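You operate a simulated robot arm through the tools that you are given. There is no shell and no other tool. Be economical: measure what you need, move in short steps, check, and stop when the job is done.

Carry out the task below with a simulated robot arm. There is one attempt and no reset: what you move stays moved.

Task
Put things in order on the platform between the hob and the double plate. At the end: the clear mango drink bottle stands where the silver green-handled scoop stood; the silver green-handled scoop stands where the beige red-handled masher stood; the beige red-handled masher is on the silver trivet; the clear small glass stands where the clear mango drink bottle stood; whatever was shut is shut again. Leave all else as you found it, and nothing knocked over.

The check looks at the end state, three seconds after you hand in, the way a careful person would. Anything else that was tipped, shoved, dropped, spilled or broken makes it a failure.

Robot
A 6-joint arm with a two-finger parallel gripper, fixed in place. Base frame: the origin is at the foot of the arm, x ahead of it, y to its left, z up; the work surface is at about z = 0.8. Lengths are in m, angles in rad, forces in N, time in s.
With the tool pointing down near the work surface it reaches from about 0.34 to 0.76 m from the base axis. Its first joint turns from -1.152 to 1.152 rad. Payload 2.45 kg.
Tool frame: the origin (TCP) lies between the finger pads and is the grasp point; the fingertips stand 0.024 m ahead of it; z points along the fingers, y is the line along which they close. The gripper opens to 0.068 m. The fingers are 0.017 m wide and 0.01 m thick; the gripper's body (0.04 by 0.07 m) begins 0.041 m behind the TCP.
Orientation is that of the tool frame in the base frame, as a unit quaternion [w, x, y, z]. With the fingers straight down and closing along the base's y, the tool's x points along the base's -x, its y along +y and its z along -z.

Tools
- The arm moves only by the tool send_rows. Its argument "motion" is a list of rows, each an object (a shift or turn left out is 0, a gripper value left out holds the last) with "linear": the shift along the base's x, y, z in cm, a list of three; "turn": the turn, a rotation vector about the base's x, y, z in rad, a list of three; "claw": the finger opening in cm, from 0 to 6.8. In form: [{"linear": [x, y, z], "turn": [wx, wy, wz], "claw": claw}, ...]. A call has 1 to 20 rows; each row shifts and turns the commanded pose from where the row before left it. Rows are played at 5 a second. More than 0.05 m and 0.15 rad between two rows, or a gripper value outside its range, and nothing of the call is played. A pose out of reach is approached as far as the arm can. The call stops where the force on the tool passes 40 N (or 10 N more than at its start, if that is more) or the arm is blocked; 0.2 s more then pass. The fingers move at their own pace (about 0.108 m/s each) and stop on an object; they squeeze with about 37 N. The grip force told is the motor's: it shows also when the fingers shut on nothing. Time passes only in rows, and 0.2 s behind the last, so rows that do not move let the fingers close. The reply holds the time, the measured pose of the TCP, the force on the tool along the base axes, the opening and the grip force, in the units named above and with some noise, and new pictures: "pictures" is both (left out), scene, wrist or none.
- Cameras (640 x 400 px; columns grow to the right, rows downward): "scene" is fixed at [0.1598, 0.4151, 1.452]; the picture's right is [-0.80, -0.60, 0.00], its down [-0.41, 0.54, -0.74] and it looks along [0.45, -0.59, -0.67] (base axes); focal length 354 px, centre (320, 200). "wrist" rides on the gripper at [0.084, 0.011, -0.075] in the tool frame; the picture's right is [-0.13, 0.99, 0.00], its down [-0.60, -0.08, -0.79] and it looks along [-0.79, -0.10, 0.61] (tool axes); focal length 251 px, centre (320, 200). There is no depth. A picture from a camera that has moved, and an enlarged one, comes with that camera's place and axes in the base frame and with its lens.
- close_up(camera, box): a new picture of the part [left, top, right, bottom] of that camera's present view, enlarged. The clock stands still meanwhile.
- close_job(): hands the job in; it is judged then, once.

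Work in short steps. Places have to be worked out from the pictures, the camera data and where the tool is seen: move nearer, look again, correct. Check each grasp and each placing, and mend what went wrong. You have 120 turns and 170 pictures in all, those below and enlarged ones among them. Open the gripper and draw the arm clear of the work before you hand the job in, unless the task says otherwise; then end with one line.

The tools are called after ">>>" as a command line: name --argument value ..., lists and objects as JSON in quotes. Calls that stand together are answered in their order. send_rows: Moves the arm, as the interface text tells. Its arguments: {"type":"object","properties":{"motion":{"type":"array","items":{"type":"object","properties":{"linear":{"type":"array","items":{"type":"number"}},"turn":{"type":"array","items":{"type":"number"}},"claw":{"type":"number"}}}},"pictures":{"type":"string","enum":["both","scene","wrist","none"]}},"required":["motion"]} The other tools are called the same way: close_up (camera, box) takes an enlarged picture of a part of a camera's view; close_job () hands the job in.

At the start:

```text
clock: 0.0
tcp_pos: [0.4134, -0.1398, 1.1408]
tool_rot: [0.001, 0.0, 1.0, 0.0]
wrist_force: [0.1, 0.1, -0.5]
finger_gap: 0.0678
finger_force: 0.1
```

scene: 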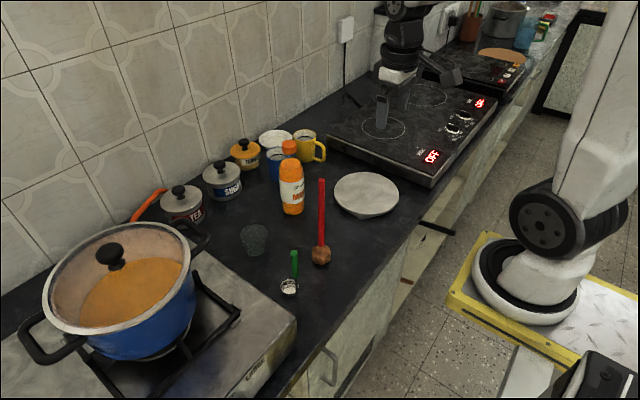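
wrist: 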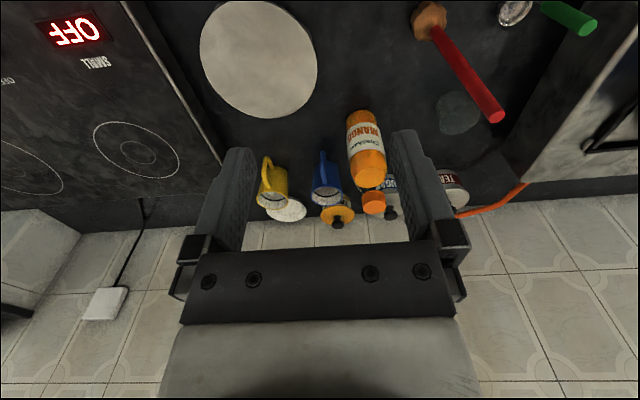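

I'll first enlarge the work area to identify the items.

>>> close_up --camera "scene" --box '[220, 120, 420, 300]'

>>> close_up --camera "wrist" --box '[180, 0, 640, 240]'

```text
2.22 times, centred on (320, 210) of scene
camera zoom: at [0.1598, 0.4151, 1.452], right [-0.8, -0.6, 0.0], down [-0.41, 0.54, -0.74], along [0.45, -0.59, -0.67], focal length 787 px, centre (320, 178)
```

zoom: 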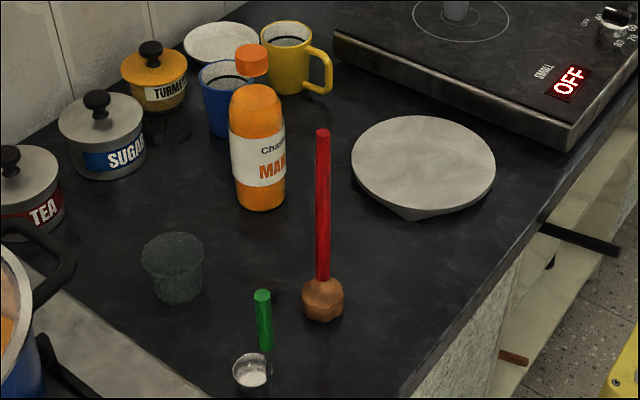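

```text
1.39 times, centred on (410, 120) of wrist
camera zoom: at [0.3289, -0.1305, 1.2166], right [0.13, 0.99, 0.0], down [0.6, -0.08, 0.79], along [0.79, -0.1, -0.61], focal length 350 px, centre (195, 311)
```

zoom: 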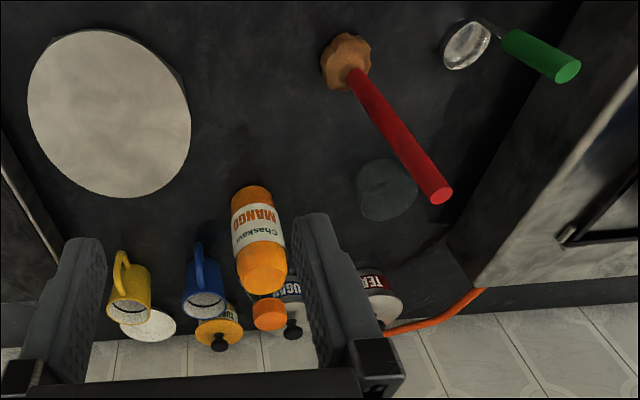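

Estimates by triangulation: masher (0.469, 0.006, top z≈1.04), scoop handle (0.452, 0.11, top 0.944), bottle (0.633, −0.09, top≈1.01), glass (0.61, 0.073), trivet centre (0.492, −0.243). First I'll go above the masher handle and look.

>>> send_rows --motion '[{"linear": [1.4, 3.6, 0], "claw": 6.8}, {"linear": [1.4, 3.7, 0]}, {"linear": [1.4, 3.7, 0]}, {"linear": [1.4, 3.6, -1]}, {}]'

```text
clock: 1.2
tcp_pos: [0.4652, 0.0067, 1.1327]
tool_rot: [0.0, -0.001, 1.0, 0.0]
wrist_force: [-0.2, 1.3, 0.2]
finger_gap: 0.0684
finger_force: 0.0
camera wrist: at [0.3817, 0.0172, 1.2088], right [0.13, 0.99, 0.0], down [0.6, -0.08, 0.79], along [0.79, -0.1, -0.61], focal length 251 px, centre (320, 200)
```

scene: 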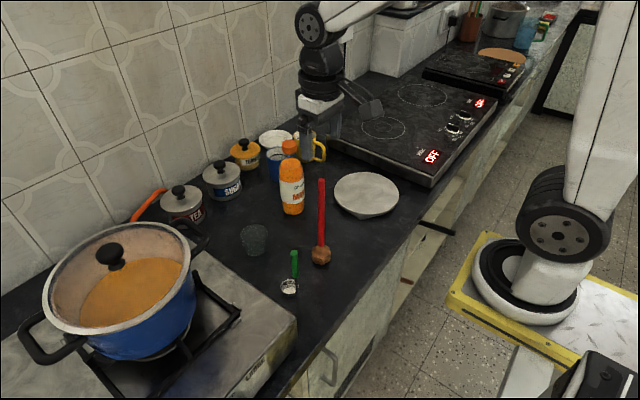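
wrist: 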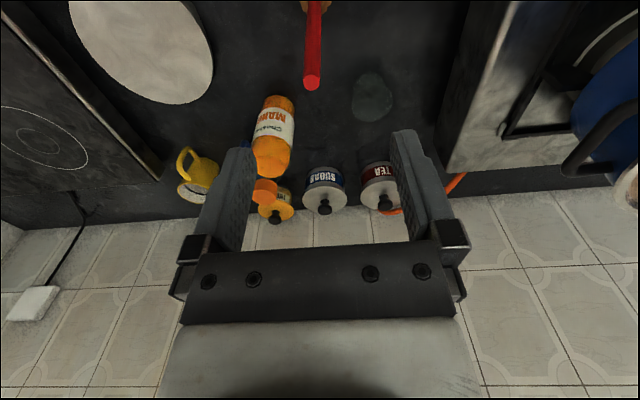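

The handle top refines to about (0.471, 0.000). I'll correct and go down over it to z≈1.005.

>>> send_rows --motion '[{"linear": [0.6, -0.6, -2]}, {"linear": [0, 0, -3.5]}, {"linear": [0, 0, -3.5]}, {"linear": [0, 0, -3.3]}, {}]'

```text
clock: 2.4
tcp_pos: [0.4757, -0.0004, 1.0094]
tool_rot: [0.0, -0.001, 1.0, 0.0]
wrist_force: [1.0, -0.1, -0.4]
finger_gap: 0.068
finger_force: 0.0
camera wrist: at [0.3925, 0.0111, 1.0839], right [0.13, 0.99, 0.0], down [0.6, -0.08, 0.79], along [0.79, -0.1, -0.61], focal length 251 px, centre (320, 200)
```

scene: 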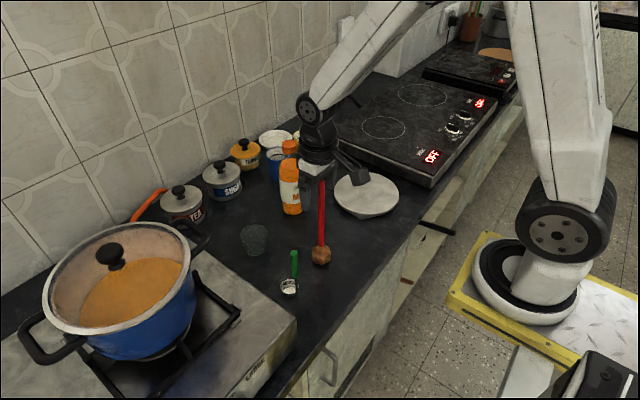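
wrist: 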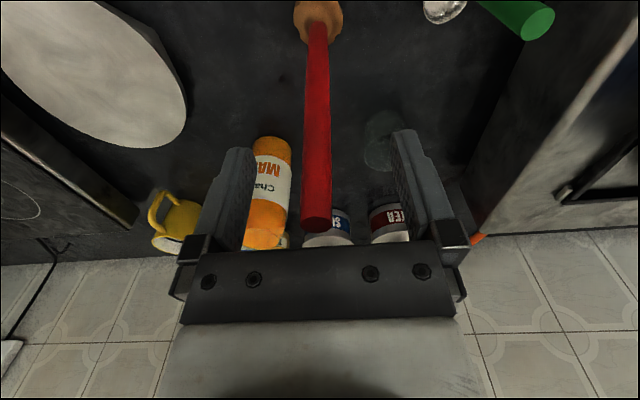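

Handle is centred between the fingers in y; x looks ~0.5 cm nearer. I'll back up 0.5 cm and close.

>>> send_rows --motion '[{"linear": [-0.5, 0, -0.2]}, {"claw": 0}, {}, {}, {}]'

```text
clock: 3.6
tcp_pos: [0.4697, 0.0015, 1.0071]
tool_rot: [0.0, 0.0, 1.0, 0.0]
wrist_force: [-0.4, 0.4, -0.3]
finger_gap: 0.0151
finger_force: 35.1
camera wrist: at [0.3866, 0.0107, 1.0825], right [0.13, 0.99, 0.0], down [0.6, -0.08, 0.79], along [0.79, -0.1, -0.61], focal length 251 px, centre (320, 200)
```

scene: 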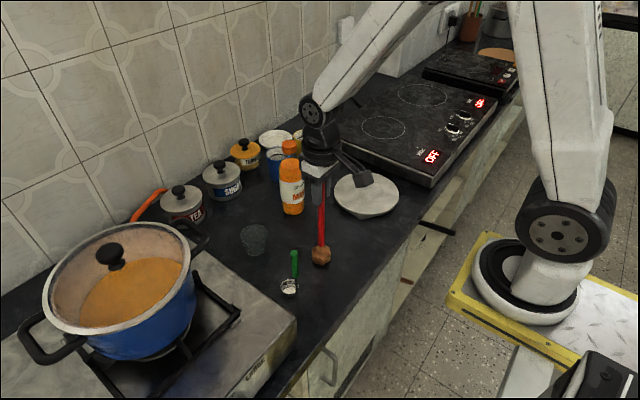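
wrist: 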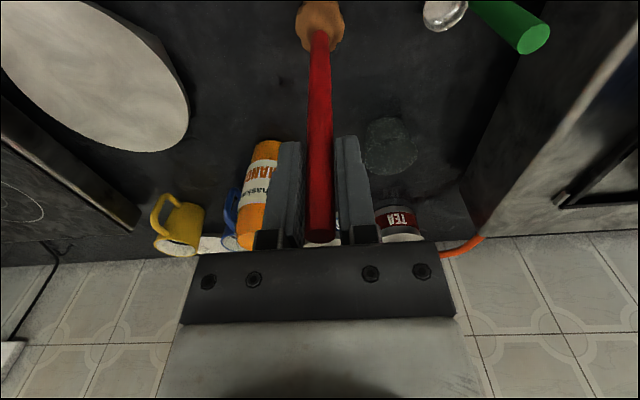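

Grip holds (gap 15 mm). Masher's place is about (0.470, 0.001). Lifting 8 cm and moving over the trivet.

>>> send_rows --motion '[{"linear": [0, 0, 4]}, {"linear": [0, 0, 4]}, {"linear": [0.3, -4, 0]}, {"linear": [0.4, -4, 0]}, {"linear": [0.3, -4, 0]}, {"linear": [0.4, -4, 0]}, {"linear": [0.4, -4, 0]}, {"linear": [0.4, -4.2, 0]}, {}, {}]'

```text
clock: 5.8
tcp_pos: [0.4923, -0.2422, 1.0856]
tool_rot: [0.0, 0.0, 1.0, 0.0]
wrist_force: [-0.2, -0.8, -0.1]
finger_gap: 0.0153
finger_force: 34.0
camera wrist: at [0.4095, -0.232, 1.1602], right [0.13, 0.99, 0.0], down [0.6, -0.08, 0.79], along [0.79, -0.1, -0.61], focal length 251 px, centre (320, 200)
```

scene: 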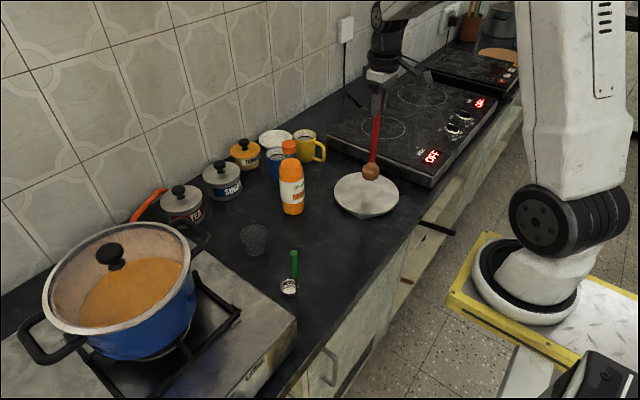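
wrist: 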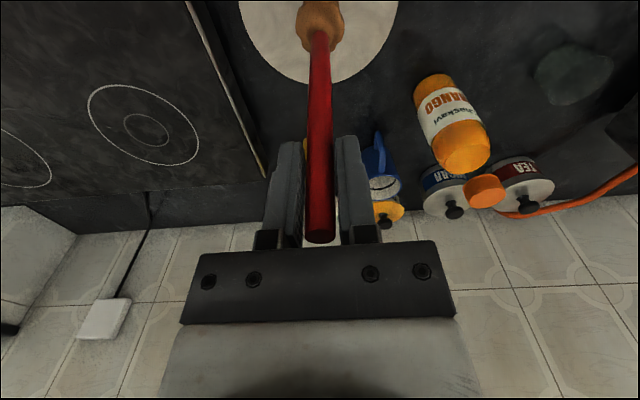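

Masher hangs straight over the trivet. I'll lower 5 cm and look at the height of the disc.

>>> send_rows --motion '[{"linear": [0, 0, -2.5]}, {"linear": [0, 0, -2.5]}, {}]' --pictures "none"

>>> close_up --camera "scene" --box '[320, 120, 420, 220]'

```text
clock: 6.6
tcp_pos: [0.4917, -0.2447, 1.0358]
tool_rot: [0.0, 0.0, 1.0, 0.0]
wrist_force: [-0.1, -0.9, -0.8]
finger_gap: 0.0154
finger_force: 34.5
```

```text
4.00 times, centred on (370, 170) of scene
camera zoom: at [0.1599, 0.4151, 1.452], right [-0.8, -0.6, 0.0], down [-0.41, 0.54, -0.74], along [0.45, -0.59, -0.67], focal length 1416 px, centre (120, 320)
```

zoom: 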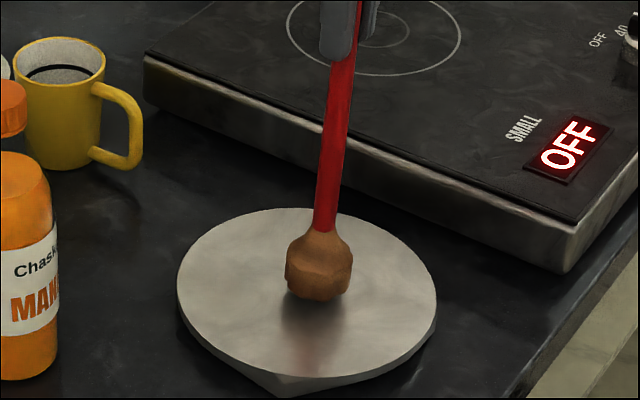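

Disc top is roughly 1–1.5 cm thick; the base is about 1–1.5 cm above it. Lowering in fine steps.

>>> send_rows --motion '[{"linear": [0, 0, -0.4]}, {"linear": [0, 0, -0.3]}, {"linear": [0, 0, -0.3]}, {}]' --pictures "none"

>>> close_up --camera "scene" --box '[320, 120, 420, 220]'

```text
clock: 7.6
tcp_pos: [0.4911, -0.2446, 1.0273]
tool_rot: [0.002, 0.0, 1.0, -0.003]
wrist_force: [-3.0, 2.0, 27.1]
finger_gap: 0.0154
finger_force: 34.2
```

```text
4.00 times, centred on (370, 170) of scene
camera zoom: at [0.1593, 0.4154, 1.452], right [-0.8, -0.6, 0.0], down [-0.41, 0.54, -0.74], along [0.45, -0.59, -0.67], focal length 1416 px, centre (120, 320)
```

zoom: 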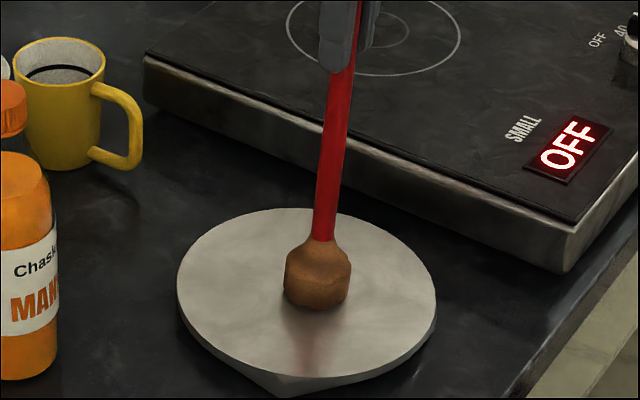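

Contact at z≈1.027 with 27 N. I'll ease up 2 mm and open the fingers.

>>> send_rows --motion '[{"linear": [0, 0, 0.15]}, {}, {"claw": 2.2}, {"claw": 4}, {"claw": 6.8}, {}]'

```text
clock: 9.0
tcp_pos: [0.4914, -0.2442, 1.0263]
tool_rot: [0.0, 0.0, 1.0, 0.0]
wrist_force: [-0.7, 0.1, 0.2]
finger_gap: 0.0678
finger_force: 0.1
camera wrist: at [0.4072, -0.2337, 1.1014], right [0.13, 0.99, 0.0], down [0.6, -0.08, 0.79], along [0.79, -0.1, -0.61], focal length 251 px, centre (320, 200)
```

scene: 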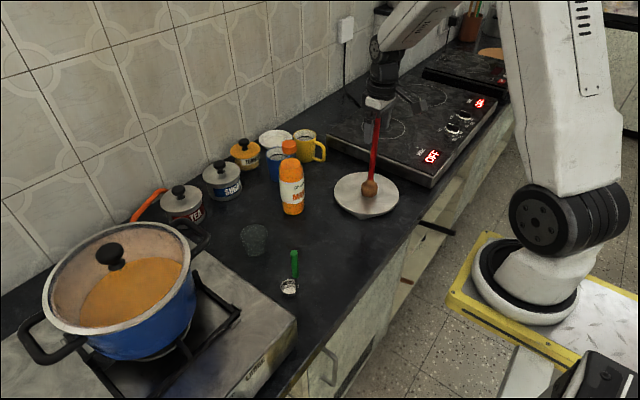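
wrist: 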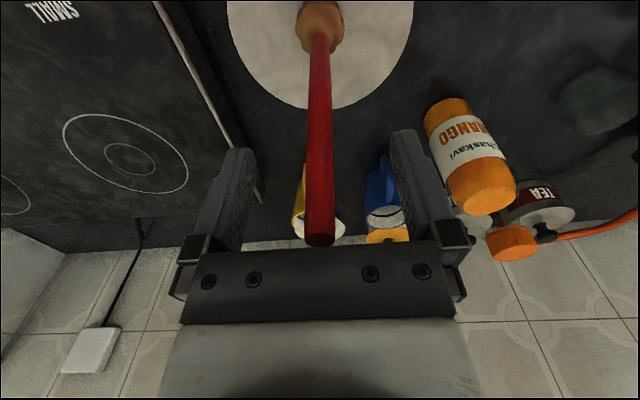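

Masher stands on its own. Retreat straight up, then travel above the scoop.

>>> send_rows --motion '[{"linear": [0, 0, 5]}, {"linear": [0, 0, 4]}, {"linear": [-0.5, 4.4, 0]}, {"linear": [-0.5, 4.4, 0]}, {"linear": [-0.5, 4.4, 0]}, {"linear": [-0.5, 4.4, 0]}, {"linear": [-0.5, 4.4, 0]}, {"linear": [-0.5, 4.4, 0]}, {"linear": [-0.5, 4.4, -2]}, {"linear": [-0.4, 4.5, -3.5]}, {"linear": [0, 0, -3.5]}, {}]'

```text
refused: row 10 steps farther than a row can; nothing moved
```

The tenth row was too long; I'll shorten it.

>>> send_rows --motion '[{"linear": [0, 0, 5]}, {"linear": [0, 0, 4]}, {"linear": [-0.5, 4.4, 0]}, {"linear": [-0.5, 4.4, 0]}, {"linear": [-0.5, 4.4, 0]}, {"linear": [-0.5, 4.4, 0]}, {"linear": [-0.5, 4.4, 0]}, {"linear": [-0.5, 4.4, 0]}, {"linear": [-0.5, 4.4, 0]}, {"linear": [-0.4, 4.5, 0]}, {"linear": [0, 0, -4]}, {"linear": [0, 0, -4]}, {}]'

```text
clock: 11.8
tcp_pos: [0.4497, 0.1088, 1.0335]
tool_rot: [0.001, 0.0, 1.0, 0.0]
wrist_force: [-0.1, 0.2, 0.2]
finger_gap: 0.0678
finger_force: 0.1
camera wrist: at [0.3668, 0.1193, 1.1087], right [0.13, 0.99, 0.0], down [0.6, -0.08, 0.79], along [0.79, -0.1, -0.61], focal length 251 px, centre (320, 200)
```

scene: 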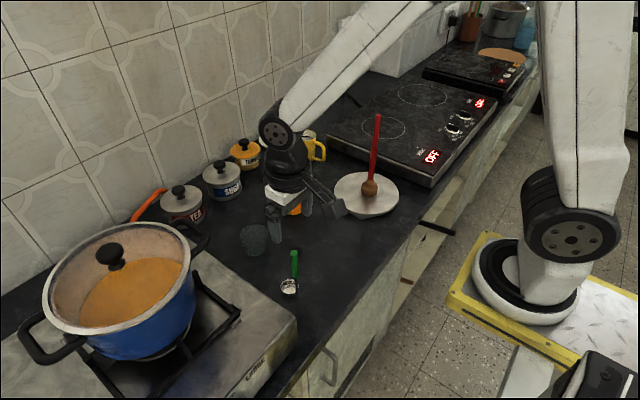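
wrist: 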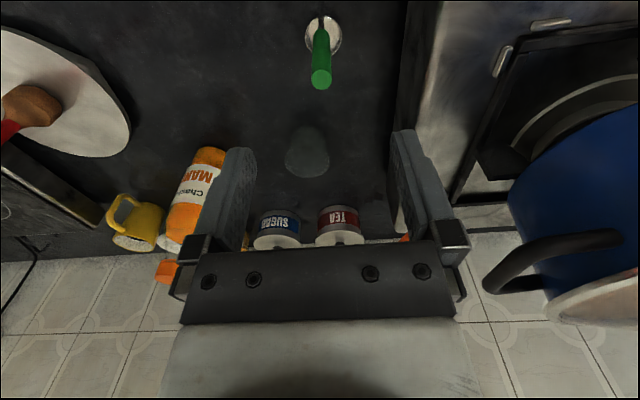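

Handle top computes to (0.451, 0.110); aligned. Going down to z≈0.917.

>>> send_rows --motion '[{"linear": [0.1, 0.1, -4]}, {"linear": [0, 0, -4]}, {"linear": [0, 0, -3.6]}, {}]'

```text
clock: 12.8
tcp_pos: [0.4522, 0.1125, 0.9204]
tool_rot: [0.0, 0.0, 1.0, 0.0]
wrist_force: [0.4, -0.4, -0.4]
finger_gap: 0.068
finger_force: 0.0
camera wrist: at [0.369, 0.122, 0.996], right [0.13, 0.99, 0.0], down [0.6, -0.08, 0.79], along [0.79, -0.1, -0.61], focal length 251 px, centre (320, 200)
```

scene: 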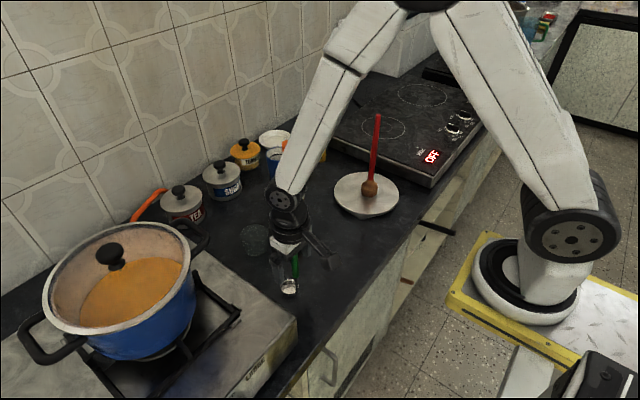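
wrist: 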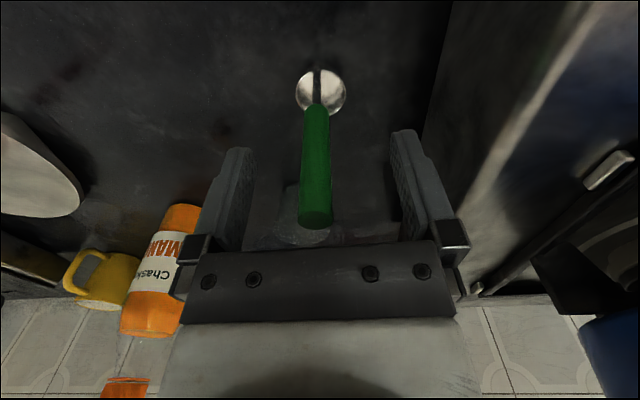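

Handle sits between the fingers; nudge −1.5 mm in y and close.

>>> send_rows --motion '[{"linear": [0, -0.15, -0.1]}, {"claw": 0}, {}, {}, {}]'

```text
clock: 14.0
tcp_pos: [0.4535, 0.1094, 0.9206]
tool_rot: [0.0, 0.0, 1.0, 0.0]
wrist_force: [-0.1, 1.0, 0.1]
finger_gap: 0.013
finger_force: 33.4
camera wrist: at [0.3693, 0.1202, 0.9959], right [0.13, 0.99, 0.0], down [0.6, -0.08, 0.79], along [0.79, -0.1, -0.61], focal length 251 px, centre (320, 200)
```

scene: 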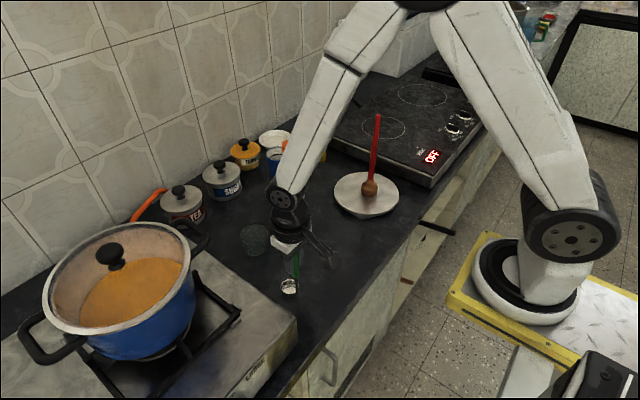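
wrist: 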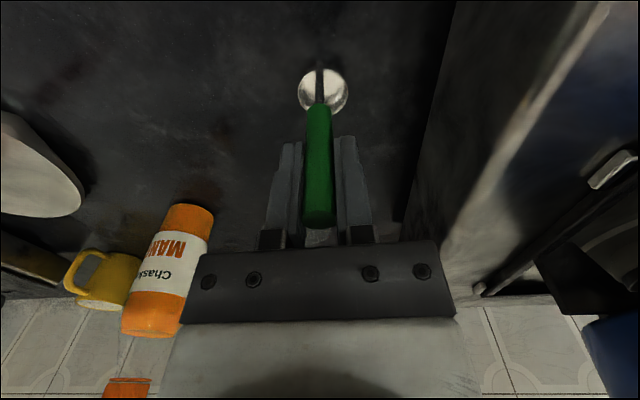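

Gripped (13 mm). Lift 4 cm, shift −11 cm in y (+0.4 in x) to the masher's old place, and lower almost to the surface.

>>> send_rows --motion '[{"linear": [0, 0, 2]}, {"linear": [0, 0, 2]}, {"linear": [0.1, -3.6, 0]}, {"linear": [0.1, -3.6, 0]}, {"linear": [0.2, -3.7, 0]}, {}, {"linear": [0, 0, -2]}, {"linear": [0, 0, -1.5]}, {}]'

```text
clock: 16.0
tcp_pos: [0.4579, 0.0009, 0.9234]
tool_rot: [0.0, 0.0, 1.0, 0.0]
wrist_force: [-0.5, 0.1, -0.4]
finger_gap: 0.013
finger_force: 33.6
camera wrist: at [0.3749, 0.0116, 0.9981], right [0.13, 0.99, 0.0], down [0.6, -0.08, 0.79], along [0.79, -0.1, -0.61], focal length 251 px, centre (320, 200)
```

scene: 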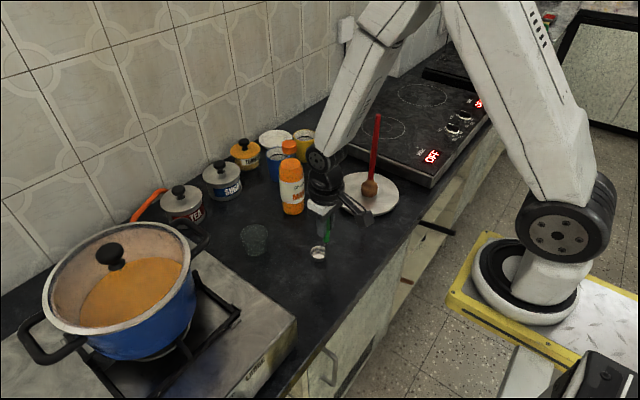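
wrist: 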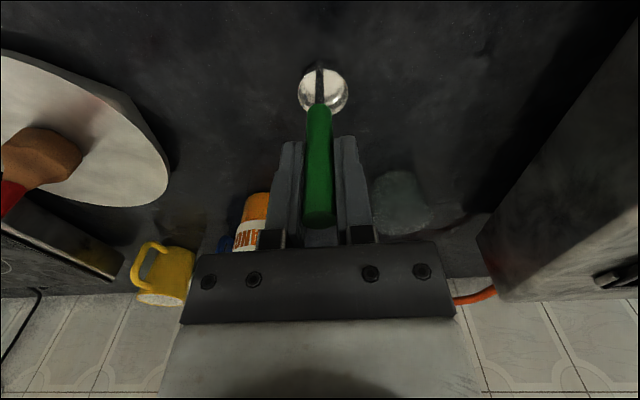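

Now the last few millimetres in fine steps to feel contact.

>>> send_rows --motion '[{"linear": [0, 0, -0.2]}, {"linear": [0, 0, -0.2]}, {"linear": [0, 0, -0.2]}, {}]' --pictures "none"

```text
clock: 17.0
tcp_pos: [0.4579, 0.0007, 0.9199]
tool_rot: [0.002, -0.001, 1.0, 0.0]
wrist_force: [-3.6, 0.0, 29.6]
finger_gap: 0.0133
finger_force: 33.5
```

Contact felt (30 N). Ease 1.5 mm up and open gradually.

>>> send_rows --motion '[{"linear": [0, 0, 0.2]}, {}, {"claw": 2}, {"claw": 4}, {"claw": 6.8}, {}, {}]'

>>> close_up --camera "scene" --box '[260, 180, 380, 280]'

```text
clock: 18.6
tcp_pos: [0.4572, 0.0009, 0.9212]
tool_rot: [0.0, 0.0, 1.0, 0.0]
wrist_force: [0.3, -0.1, 0.9]
finger_gap: 0.0678
finger_force: 0.0
camera wrist: at [0.3735, 0.0116, 0.9966], right [0.13, 0.99, 0.0], down [0.6, -0.08, 0.79], along [0.79, -0.1, -0.61], focal length 251 px, centre (320, 200)
```

scene: 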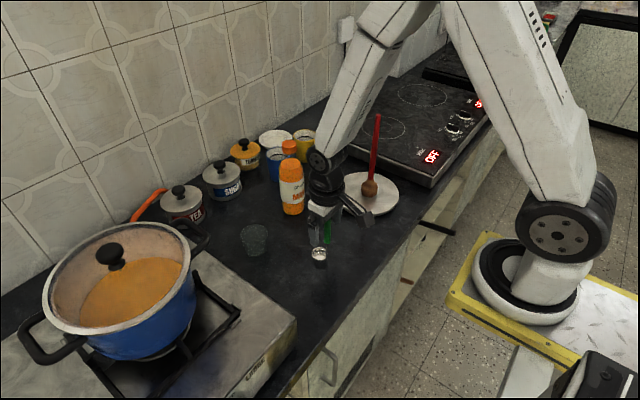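
wrist: 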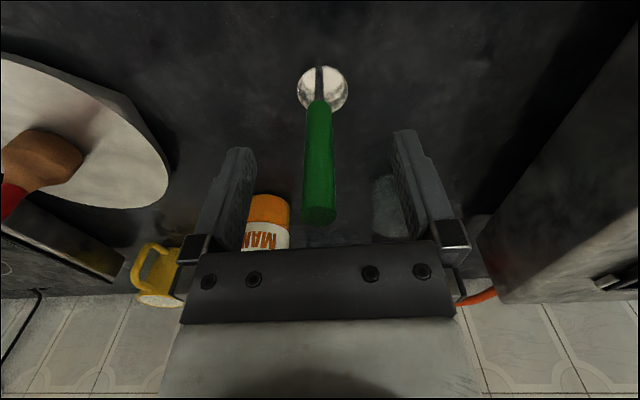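

```text
4.00 times, centred on (320, 230) of scene
camera zoom: at [0.1598, 0.4151, 1.452], right [-0.8, -0.6, 0.0], down [-0.41, 0.54, -0.74], along [0.45, -0.59, -0.67], focal length 1416 px, centre (320, 80)
```

zoom: 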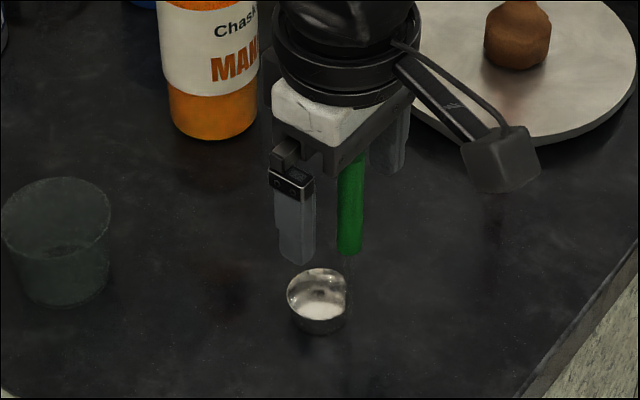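

Scoop stands at the masher's place. Rise and move towards the bottle for a look at its cap.

>>> send_rows --motion '[{"linear": [0, 0, 5]}, {"linear": [0, 0, 5]}, {"linear": [0, 0, 5]}, {"linear": [0, 0, 5]}, {"linear": [4, -2.5, 0]}, {"linear": [4, -2.5, 0]}, {"linear": [4, -2.5, 0]}, {"linear": [2, -1.5, 0]}, {}]'

>>> close_up --camera "scene" --box '[230, 120, 350, 270]'

```text
clock: 20.6
tcp_pos: [0.5989, -0.0872, 1.1196]
tool_rot: [-0.001, -0.001, 1.0, 0.0]
wrist_force: [-0.8, 0.0, 0.3]
finger_gap: 0.0677
finger_force: 0.1
camera wrist: at [0.5153, -0.0774, 1.1944], right [0.13, 0.99, 0.0], down [0.6, -0.08, 0.79], along [0.79, -0.1, -0.61], focal length 251 px, centre (320, 200)
```

scene: 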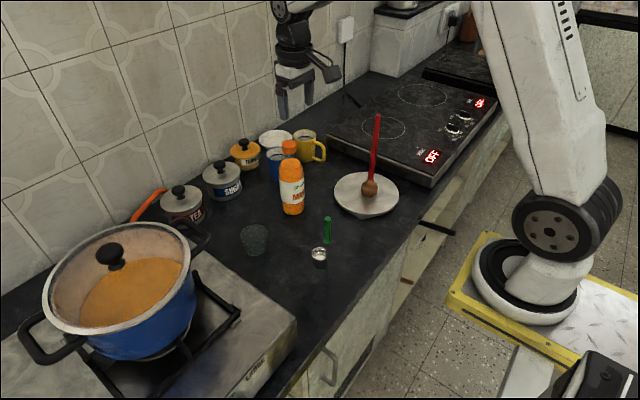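
wrist: 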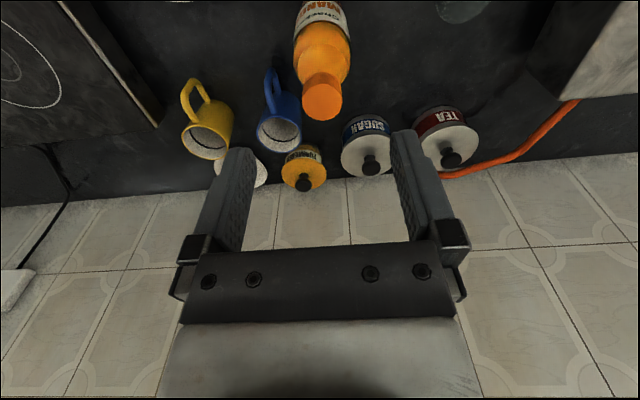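

```text
2.67 times, centred on (290, 195) of scene
camera zoom: at [0.1599, 0.4151, 1.452], right [-0.8, -0.6, 0.0], down [-0.41, 0.54, -0.74], along [0.45, -0.59, -0.67], focal length 944 px, centre (400, 213)
```

zoom: 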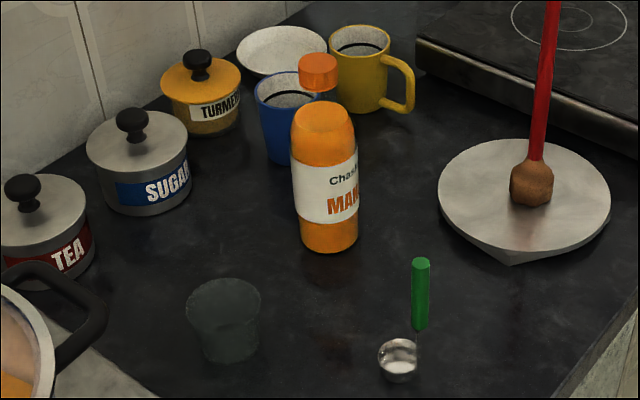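

Cap top triangulates to about (0.631, −0.090, 1.00). I'll move above it and come down partway, then check.

>>> send_rows --motion '[{"linear": [3.2, -0.1, 0]}, {"linear": [0, 0, -4]}, {"linear": [0, 0, -3.5]}, {}]'

>>> close_up --camera "scene" --box '[230, 90, 350, 220]'

```text
clock: 21.6
tcp_pos: [0.6301, -0.0887, 1.0458]
tool_rot: [-0.001, 0.0, 1.0, 0.0]
wrist_force: [-0.7, -0.6, -0.5]
finger_gap: 0.0681
finger_force: 0.1
camera wrist: at [0.5459, -0.08, 1.12], right [0.13, 0.99, 0.0], down [0.6, -0.08, 0.79], along [0.79, -0.1, -0.61], focal length 251 px, centre (320, 200)
```

scene: 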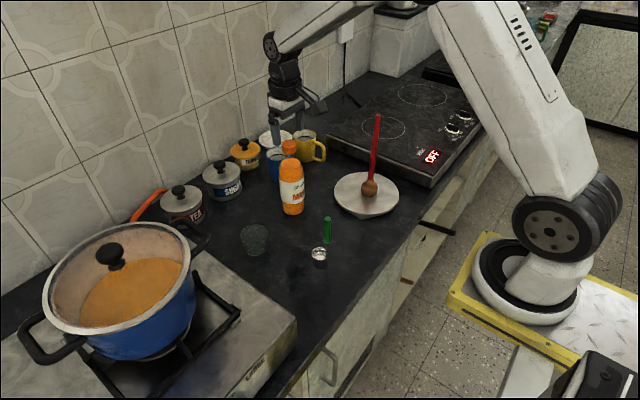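
wrist: 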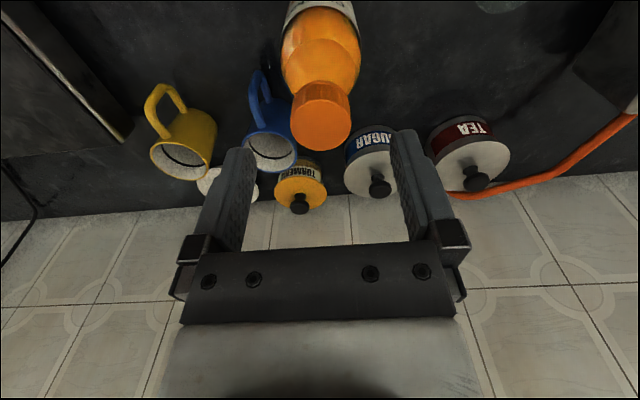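

```text
3.08 times, centred on (290, 155) of scene
camera zoom: at [0.1599, 0.4151, 1.452], right [-0.8, -0.6, 0.0], down [-0.41, 0.54, -0.74], along [0.45, -0.59, -0.67], focal length 1090 px, centre (412, 338)
```

zoom: 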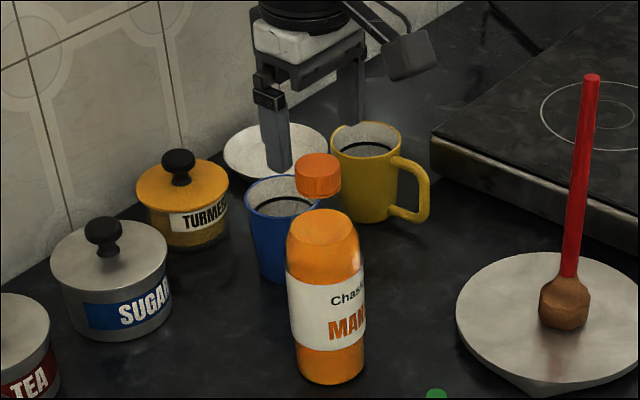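

Cap is centred. Lower to z≈0.983 so the pads cover the cap, and recheck before closing.

>>> send_rows --motion '[{"linear": [0.2, -0.1, -3.2]}, {"linear": [0, 0, -3]}, {}]'

>>> close_up --camera "scene" --box '[240, 110, 340, 220]'

```text
clock: 22.4
tcp_pos: [0.6308, -0.0921, 0.9866]
tool_rot: [0.0, 0.0, 1.0, -0.001]
wrist_force: [0.2, 0.1, 0.1]
finger_gap: 0.0679
finger_force: 0.1
camera wrist: at [0.5471, -0.0817, 1.0619], right [0.13, 0.99, 0.0], down [0.6, -0.08, 0.79], along [0.79, -0.1, -0.61], focal length 251 px, centre (320, 200)
```

scene: 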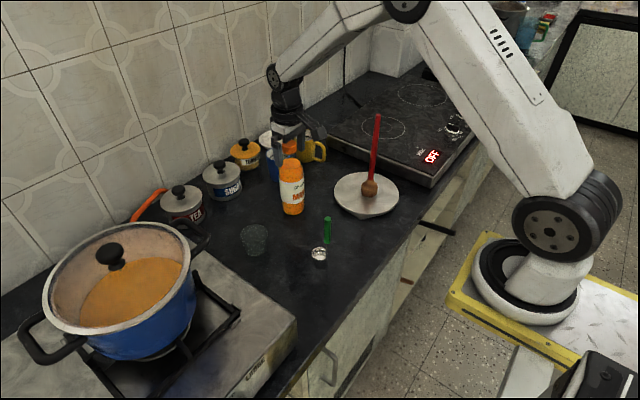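
wrist: 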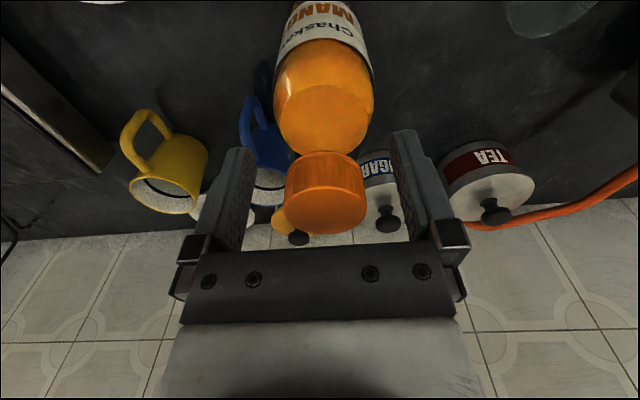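

```text
3.64 times, centred on (290, 165) of scene
camera zoom: at [0.1599, 0.4151, 1.452], right [-0.8, -0.6, 0.0], down [-0.41, 0.54, -0.74], along [0.45, -0.59, -0.67], focal length 1288 px, centre (429, 327)
```

zoom: 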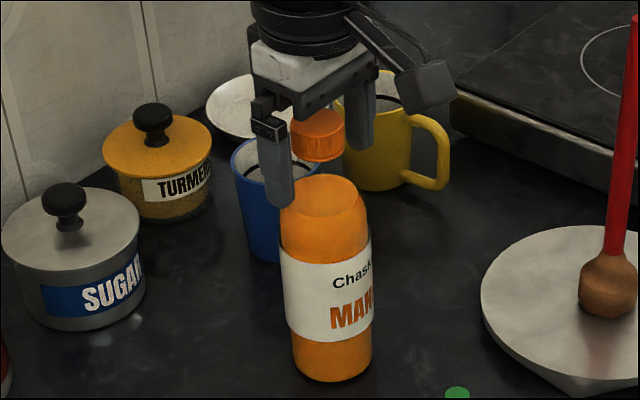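

Cap sits between the pads, about 2 mm to +y. Nudge, close, and test.

>>> send_rows --motion '[{"linear": [0, 0.2, -0.2]}, {"claw": 0}, {}, {}, {}]' --pictures "wrist"

```text
clock: 23.6
tcp_pos: [0.6311, -0.0903, 0.9834]
tool_rot: [0.0, 0.0, 1.0, 0.0]
wrist_force: [0.0, -0.5, -0.1]
finger_gap: 0.041
finger_force: 36.7
camera wrist: at [0.5472, -0.0796, 1.0593], right [0.13, 0.99, 0.0], down [0.6, -0.08, 0.79], along [0.79, -0.1, -0.61], focal length 251 px, centre (320, 200)
```

wrist: 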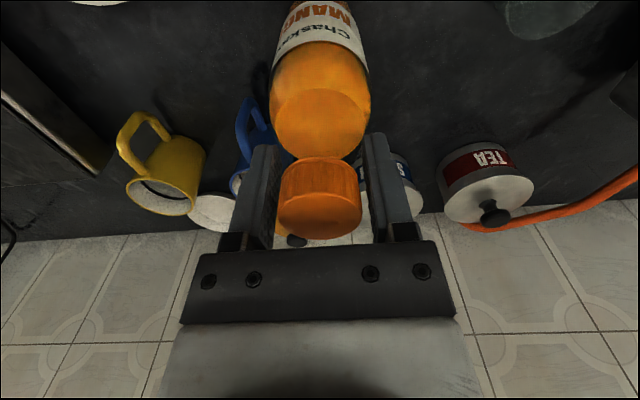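

Gripped at 41 mm. Lift 2 cm and check the bottle comes along as a whole.

>>> send_rows --motion '[{"linear": [0, 0, 1]}, {"linear": [0, 0, 1]}, {}]' --pictures "none"

>>> close_up --camera "scene" --box '[240, 110, 340, 220]'

```text
clock: 24.4
tcp_pos: [0.6314, -0.0877, 1.0022]
tool_rot: [-0.001, -0.001, 1.0, 0.0]
wrist_force: [-0.5, 0.3, -5.2]
finger_gap: 0.0406
finger_force: 36.5
```

```text
3.64 times, centred on (290, 165) of scene
camera zoom: at [0.16, 0.4151, 1.452], right [-0.8, -0.6, 0.0], down [-0.41, 0.54, -0.74], along [0.45, -0.59, -0.67], focal length 1288 px, centre (429, 327)
```

zoom: 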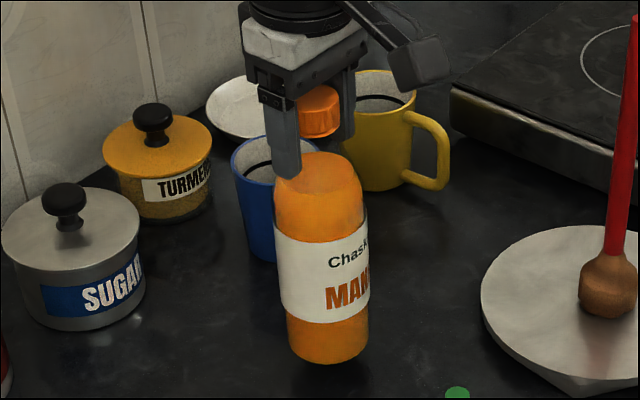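

The whole bottle is lifted. Raise 11 cm more and carry it over to (0.465, 0.111).

>>> send_rows --motion '[{"linear": [0, 0, 3.7]}, {"linear": [0, 0, 3.7]}, {"linear": [0, 0, 3.7]}, {"linear": [-2.77, 3.35, 0]}, {"linear": [-2.77, 3.35, 0]}, {"linear": [-2.77, 3.35, 0]}, {"linear": [-2.77, 3.35, 0]}, {"linear": [-2.77, 3.35, 0]}, {"linear": [-2.77, 3.35, 0]}, {}, {"linear": [0, 0, -3]}, {"linear": [0, 0, -3]}, {"linear": [0, 0, -3]}, {}, {}]'

```text
clock: 27.6
tcp_pos: [0.4672, 0.1117, 1.0204]
tool_rot: [0.0, 0.0, 1.0, 0.0]
wrist_force: [-1.0, -0.8, -5.3]
finger_gap: 0.0399
finger_force: 36.9
camera wrist: at [0.3839, 0.1228, 1.096], right [0.13, 0.99, 0.0], down [0.6, -0.08, 0.79], along [0.79, -0.1, -0.61], focal length 251 px, centre (320, 200)
```

scene: 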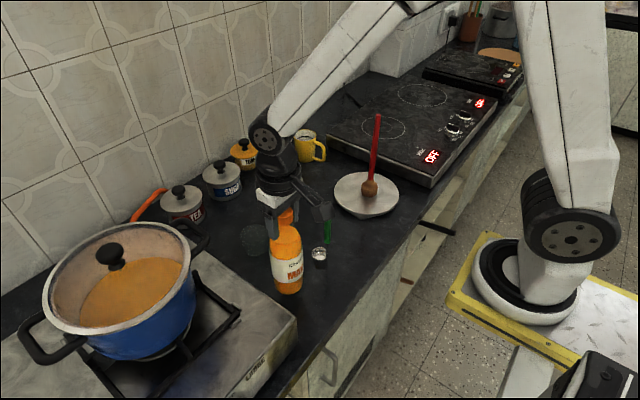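
wrist: 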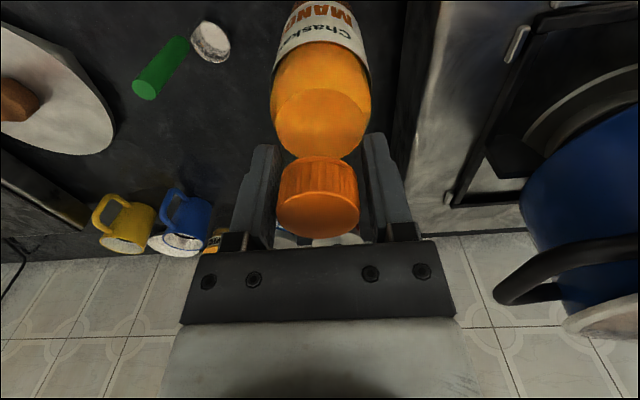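

Bottle hangs upright over the scoop's old place, clear of everything. Lower to just above the surface then feel for contact.

>>> send_rows --motion '[{"linear": [0, 0, -1.5]}, {"linear": [0, 0, -1.3]}, {}, {"linear": [0, 0, -0.3]}, {"linear": [0, 0, -0.2]}, {"linear": [0, 0, -0.2]}, {}]' --pictures "none"

```text
clock: 29.2
tcp_pos: [0.4655, 0.1103, 0.9889]
tool_rot: [0.0, 0.0, 1.0, 0.0]
wrist_force: [0.5, -0.6, -5.0]
finger_gap: 0.0399
finger_force: 37.0
```

>>> send_rows --motion '[{"linear": [0, 0, -0.2]}, {"linear": [0, 0, -0.2]}, {"linear": [0, 0, -0.2]}, {}]' --pictures "none"

```text
clock: 30.3
tcp_pos: [0.4669, 0.112, 0.9849]
tool_rot: [0.002, -0.001, 1.0, 0.001]
wrist_force: [-2.8, 0.5, 7.5]
finger_gap: 0.0401
finger_force: 37.0
stopped in row 4: the force on the tool passed its limit (the readings are from after the stop); the commanded pose is now the measured one
```

Contact reached (force now upward). Open and check.

>>> send_rows --motion '[{}, {"claw": 4.6}, {"claw": 5.5}, {"claw": 6.8}, {}, {}]'

>>> close_up --camera "scene" --box '[220, 180, 360, 310]'

```text
clock: 31.7
tcp_pos: [0.4661, 0.1108, 0.9858]
tool_rot: [0.001, 0.0, 1.0, 0.001]
wrist_force: [0.8, 0.1, 0.8]
finger_gap: 0.0678
finger_force: 0.2
camera wrist: at [0.3825, 0.1222, 1.0598], right [0.13, 0.99, 0.0], down [0.6, -0.08, 0.8], along [0.79, -0.1, -0.61], focal length 251 px, centre (320, 200)
```

scene: 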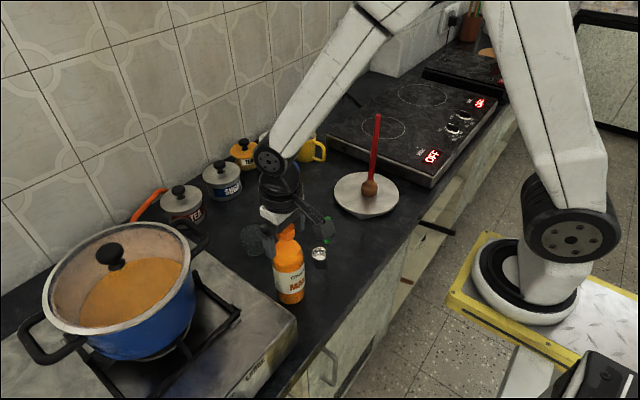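
wrist: 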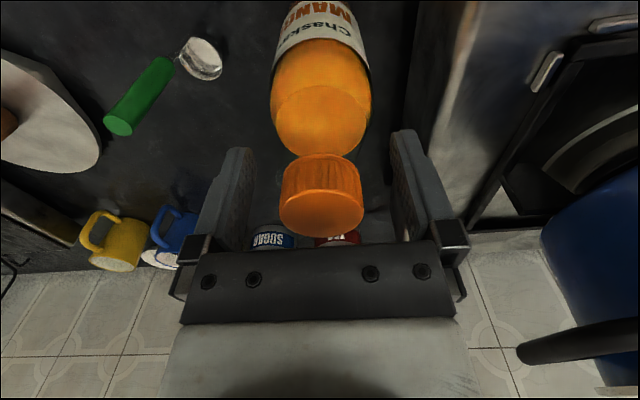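

```text
3.08 times, centred on (290, 245) of scene
camera zoom: at [0.1598, 0.4151, 1.452], right [-0.8, -0.6, 0.0], down [-0.41, 0.54, -0.74], along [0.45, -0.59, -0.67], focal length 1090 px, centre (412, 62)
```

zoom: 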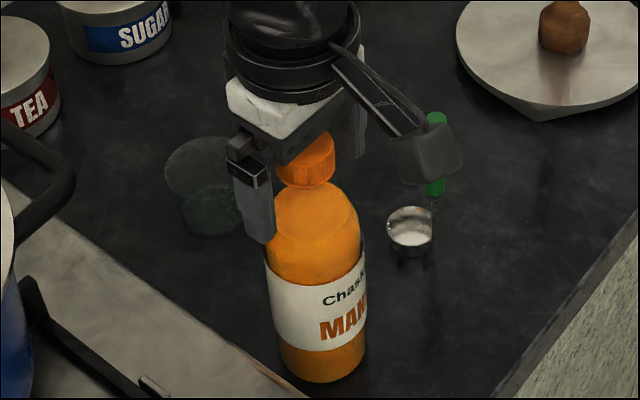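

Bottle stands at the scoop's place. Next the glass: I rise clear, and turn the tool 45° on the way so the wrist camera stays away from the bottle, stopping above the glass for a look.

>>> send_rows --motion '[{"linear": [0, 0, 4.4]}, {"linear": [0, 0, 4.4]}, {"linear": [0, 0, 4.4]}, {"linear": [2.2, -0.6, 0], "turn": [0, 0, 0.131]}, {"linear": [2.2, -0.6, 0], "turn": [0, 0, 0.131]}, {"linear": [2.2, -0.6, 0], "turn": [0, 0, 0.131]}, {"linear": [2.2, -0.6, 0], "turn": [0, 0, 0.131]}, {"linear": [2.2, -0.6, 0], "turn": [0, 0, 0.131]}, {"linear": [2.2, -0.6, 0], "turn": [0, 0, 0.131]}, {"linear": [0, 0, -4]}, {"linear": [0, 0, -4]}, {}]'

>>> close_up --camera "scene" --box '[200, 200, 300, 270]'

```text
clock: 34.3
tcp_pos: [0.6004, 0.0745, 1.0354]
tool_rot: [0.001, -0.384, 0.923, 0.001]
wrist_force: [-0.4, 0.6, -0.5]
finger_gap: 0.068
finger_force: 0.1
camera wrist: at [0.5333, 0.0217, 1.1096], right [-0.61, 0.79, 0.0], down [0.48, 0.37, 0.8], along [0.63, 0.49, -0.61], focal length 251 px, centre (320, 200)
```

scene: 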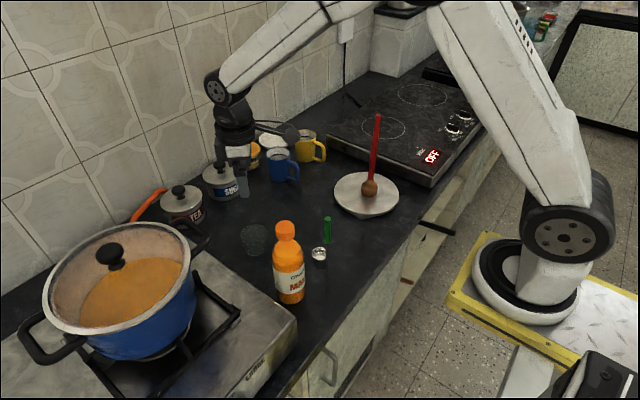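
wrist: 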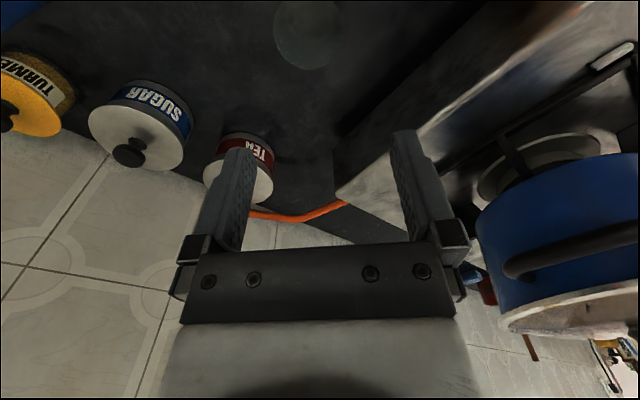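

```text
5.71 times, centred on (250, 235) of scene
camera zoom: at [0.1599, 0.4151, 1.452], right [-0.8, -0.6, 0.0], down [-0.41, 0.54, -0.74], along [0.45, -0.59, -0.67], focal length 2024 px, centre (720, 0)
```

zoom: 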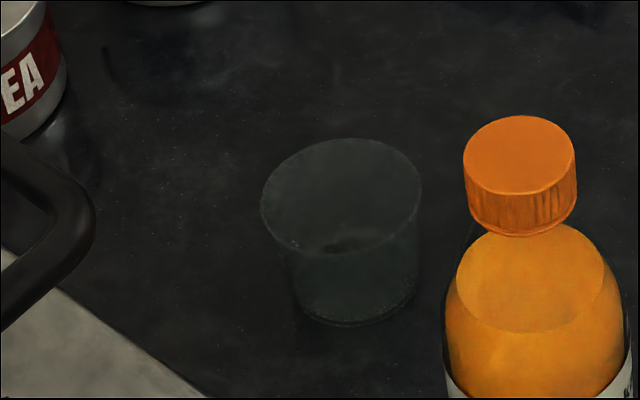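

The enlarged view gives the glass: rim centre ≈(0.612, 0.070), rim z≈0.85, rim Ø≈64 mm – too tight for an outside grip. I'll pinch its wall on the −x/+y side (wall at ≈(0.590, 0.092)) with one finger inside, opening 3.4 cm; first descend above the rim and check.

>>> send_rows --motion '[{"linear": [-1.0, 1.75, 0], "claw": 3.4}, {"linear": [0, 0, -4]}, {"linear": [0, 0, -4]}, {"linear": [0, 0, -3]}, {}, {}]'

>>> close_up --camera "scene" --box '[200, 180, 320, 280]'

```text
clock: 35.7
tcp_pos: [0.5876, 0.0921, 0.9265]
tool_rot: [0.002, -0.382, 0.924, 0.001]
wrist_force: [0.2, 0.5, -0.3]
finger_gap: 0.0338
finger_force: 0.1
camera wrist: at [0.5205, 0.0401, 1.0007], right [-0.61, 0.79, 0.0], down [0.48, 0.37, 0.8], along [0.63, 0.49, -0.61], focal length 251 px, centre (320, 200)
```

scene: 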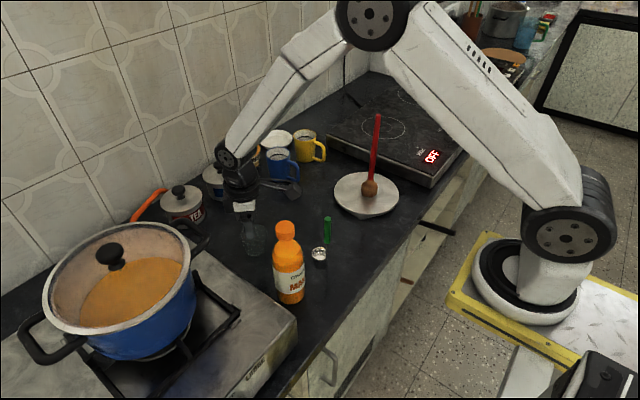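
wrist: 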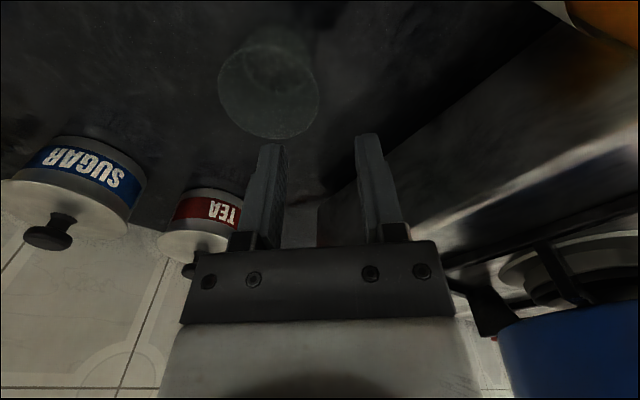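

```text
4.00 times, centred on (260, 230) of scene
camera zoom: at [0.1598, 0.4151, 1.452], right [-0.8, -0.6, 0.0], down [-0.41, 0.54, -0.74], along [0.45, -0.59, -0.67], focal length 1416 px, centre (560, 80)
```

zoom: 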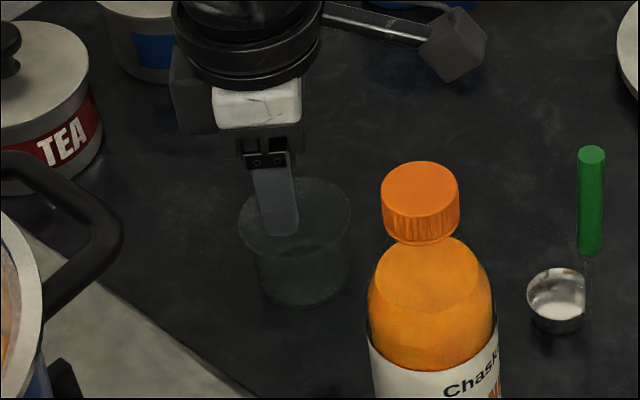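

Rim centre from this view ≈(0.608, 0.067), Ø≈63 mm; the wall lies between the fingers. Small tangential shift, then descend to z≈0.853.

>>> send_rows --motion '[{"linear": [-0.2, -0.2, -2.5]}, {"linear": [0, 0, -2.5]}, {"linear": [0, 0, -1.2]}, {"linear": [0, 0, -1.1]}, {}, {}]'

>>> close_up --camera "scene" --box '[200, 180, 320, 280]'

```text
clock: 37.1
tcp_pos: [0.5868, 0.0915, 0.8529]
tool_rot: [0.001, -0.382, 0.924, 0.002]
wrist_force: [-0.2, 0.9, -0.3]
finger_gap: 0.0339
finger_force: 0.0
camera wrist: at [0.5197, 0.038, 0.9283], right [-0.61, 0.79, 0.0], down [0.48, 0.37, 0.8], along [0.63, 0.49, -0.61], focal length 251 px, centre (320, 200)
```

scene: 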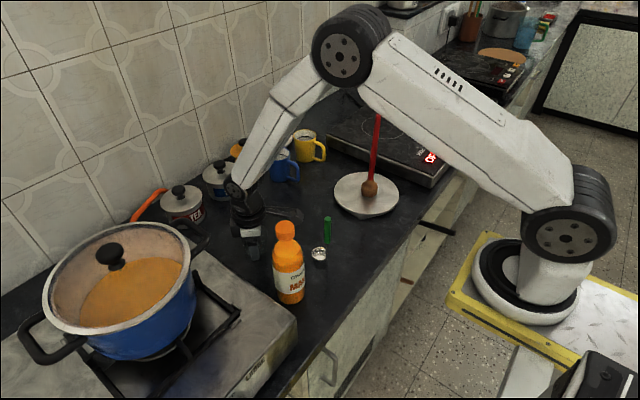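
wrist: 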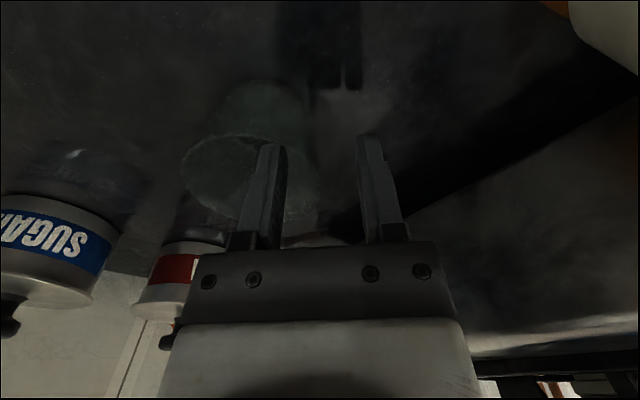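

```text
4.00 times, centred on (260, 230) of scene
camera zoom: at [0.1598, 0.4151, 1.452], right [-0.8, -0.6, 0.0], down [-0.41, 0.54, -0.74], along [0.45, -0.59, -0.67], focal length 1416 px, centre (560, 80)
```

zoom: 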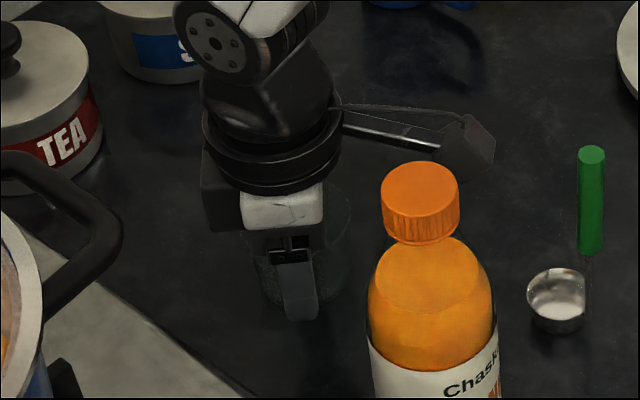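

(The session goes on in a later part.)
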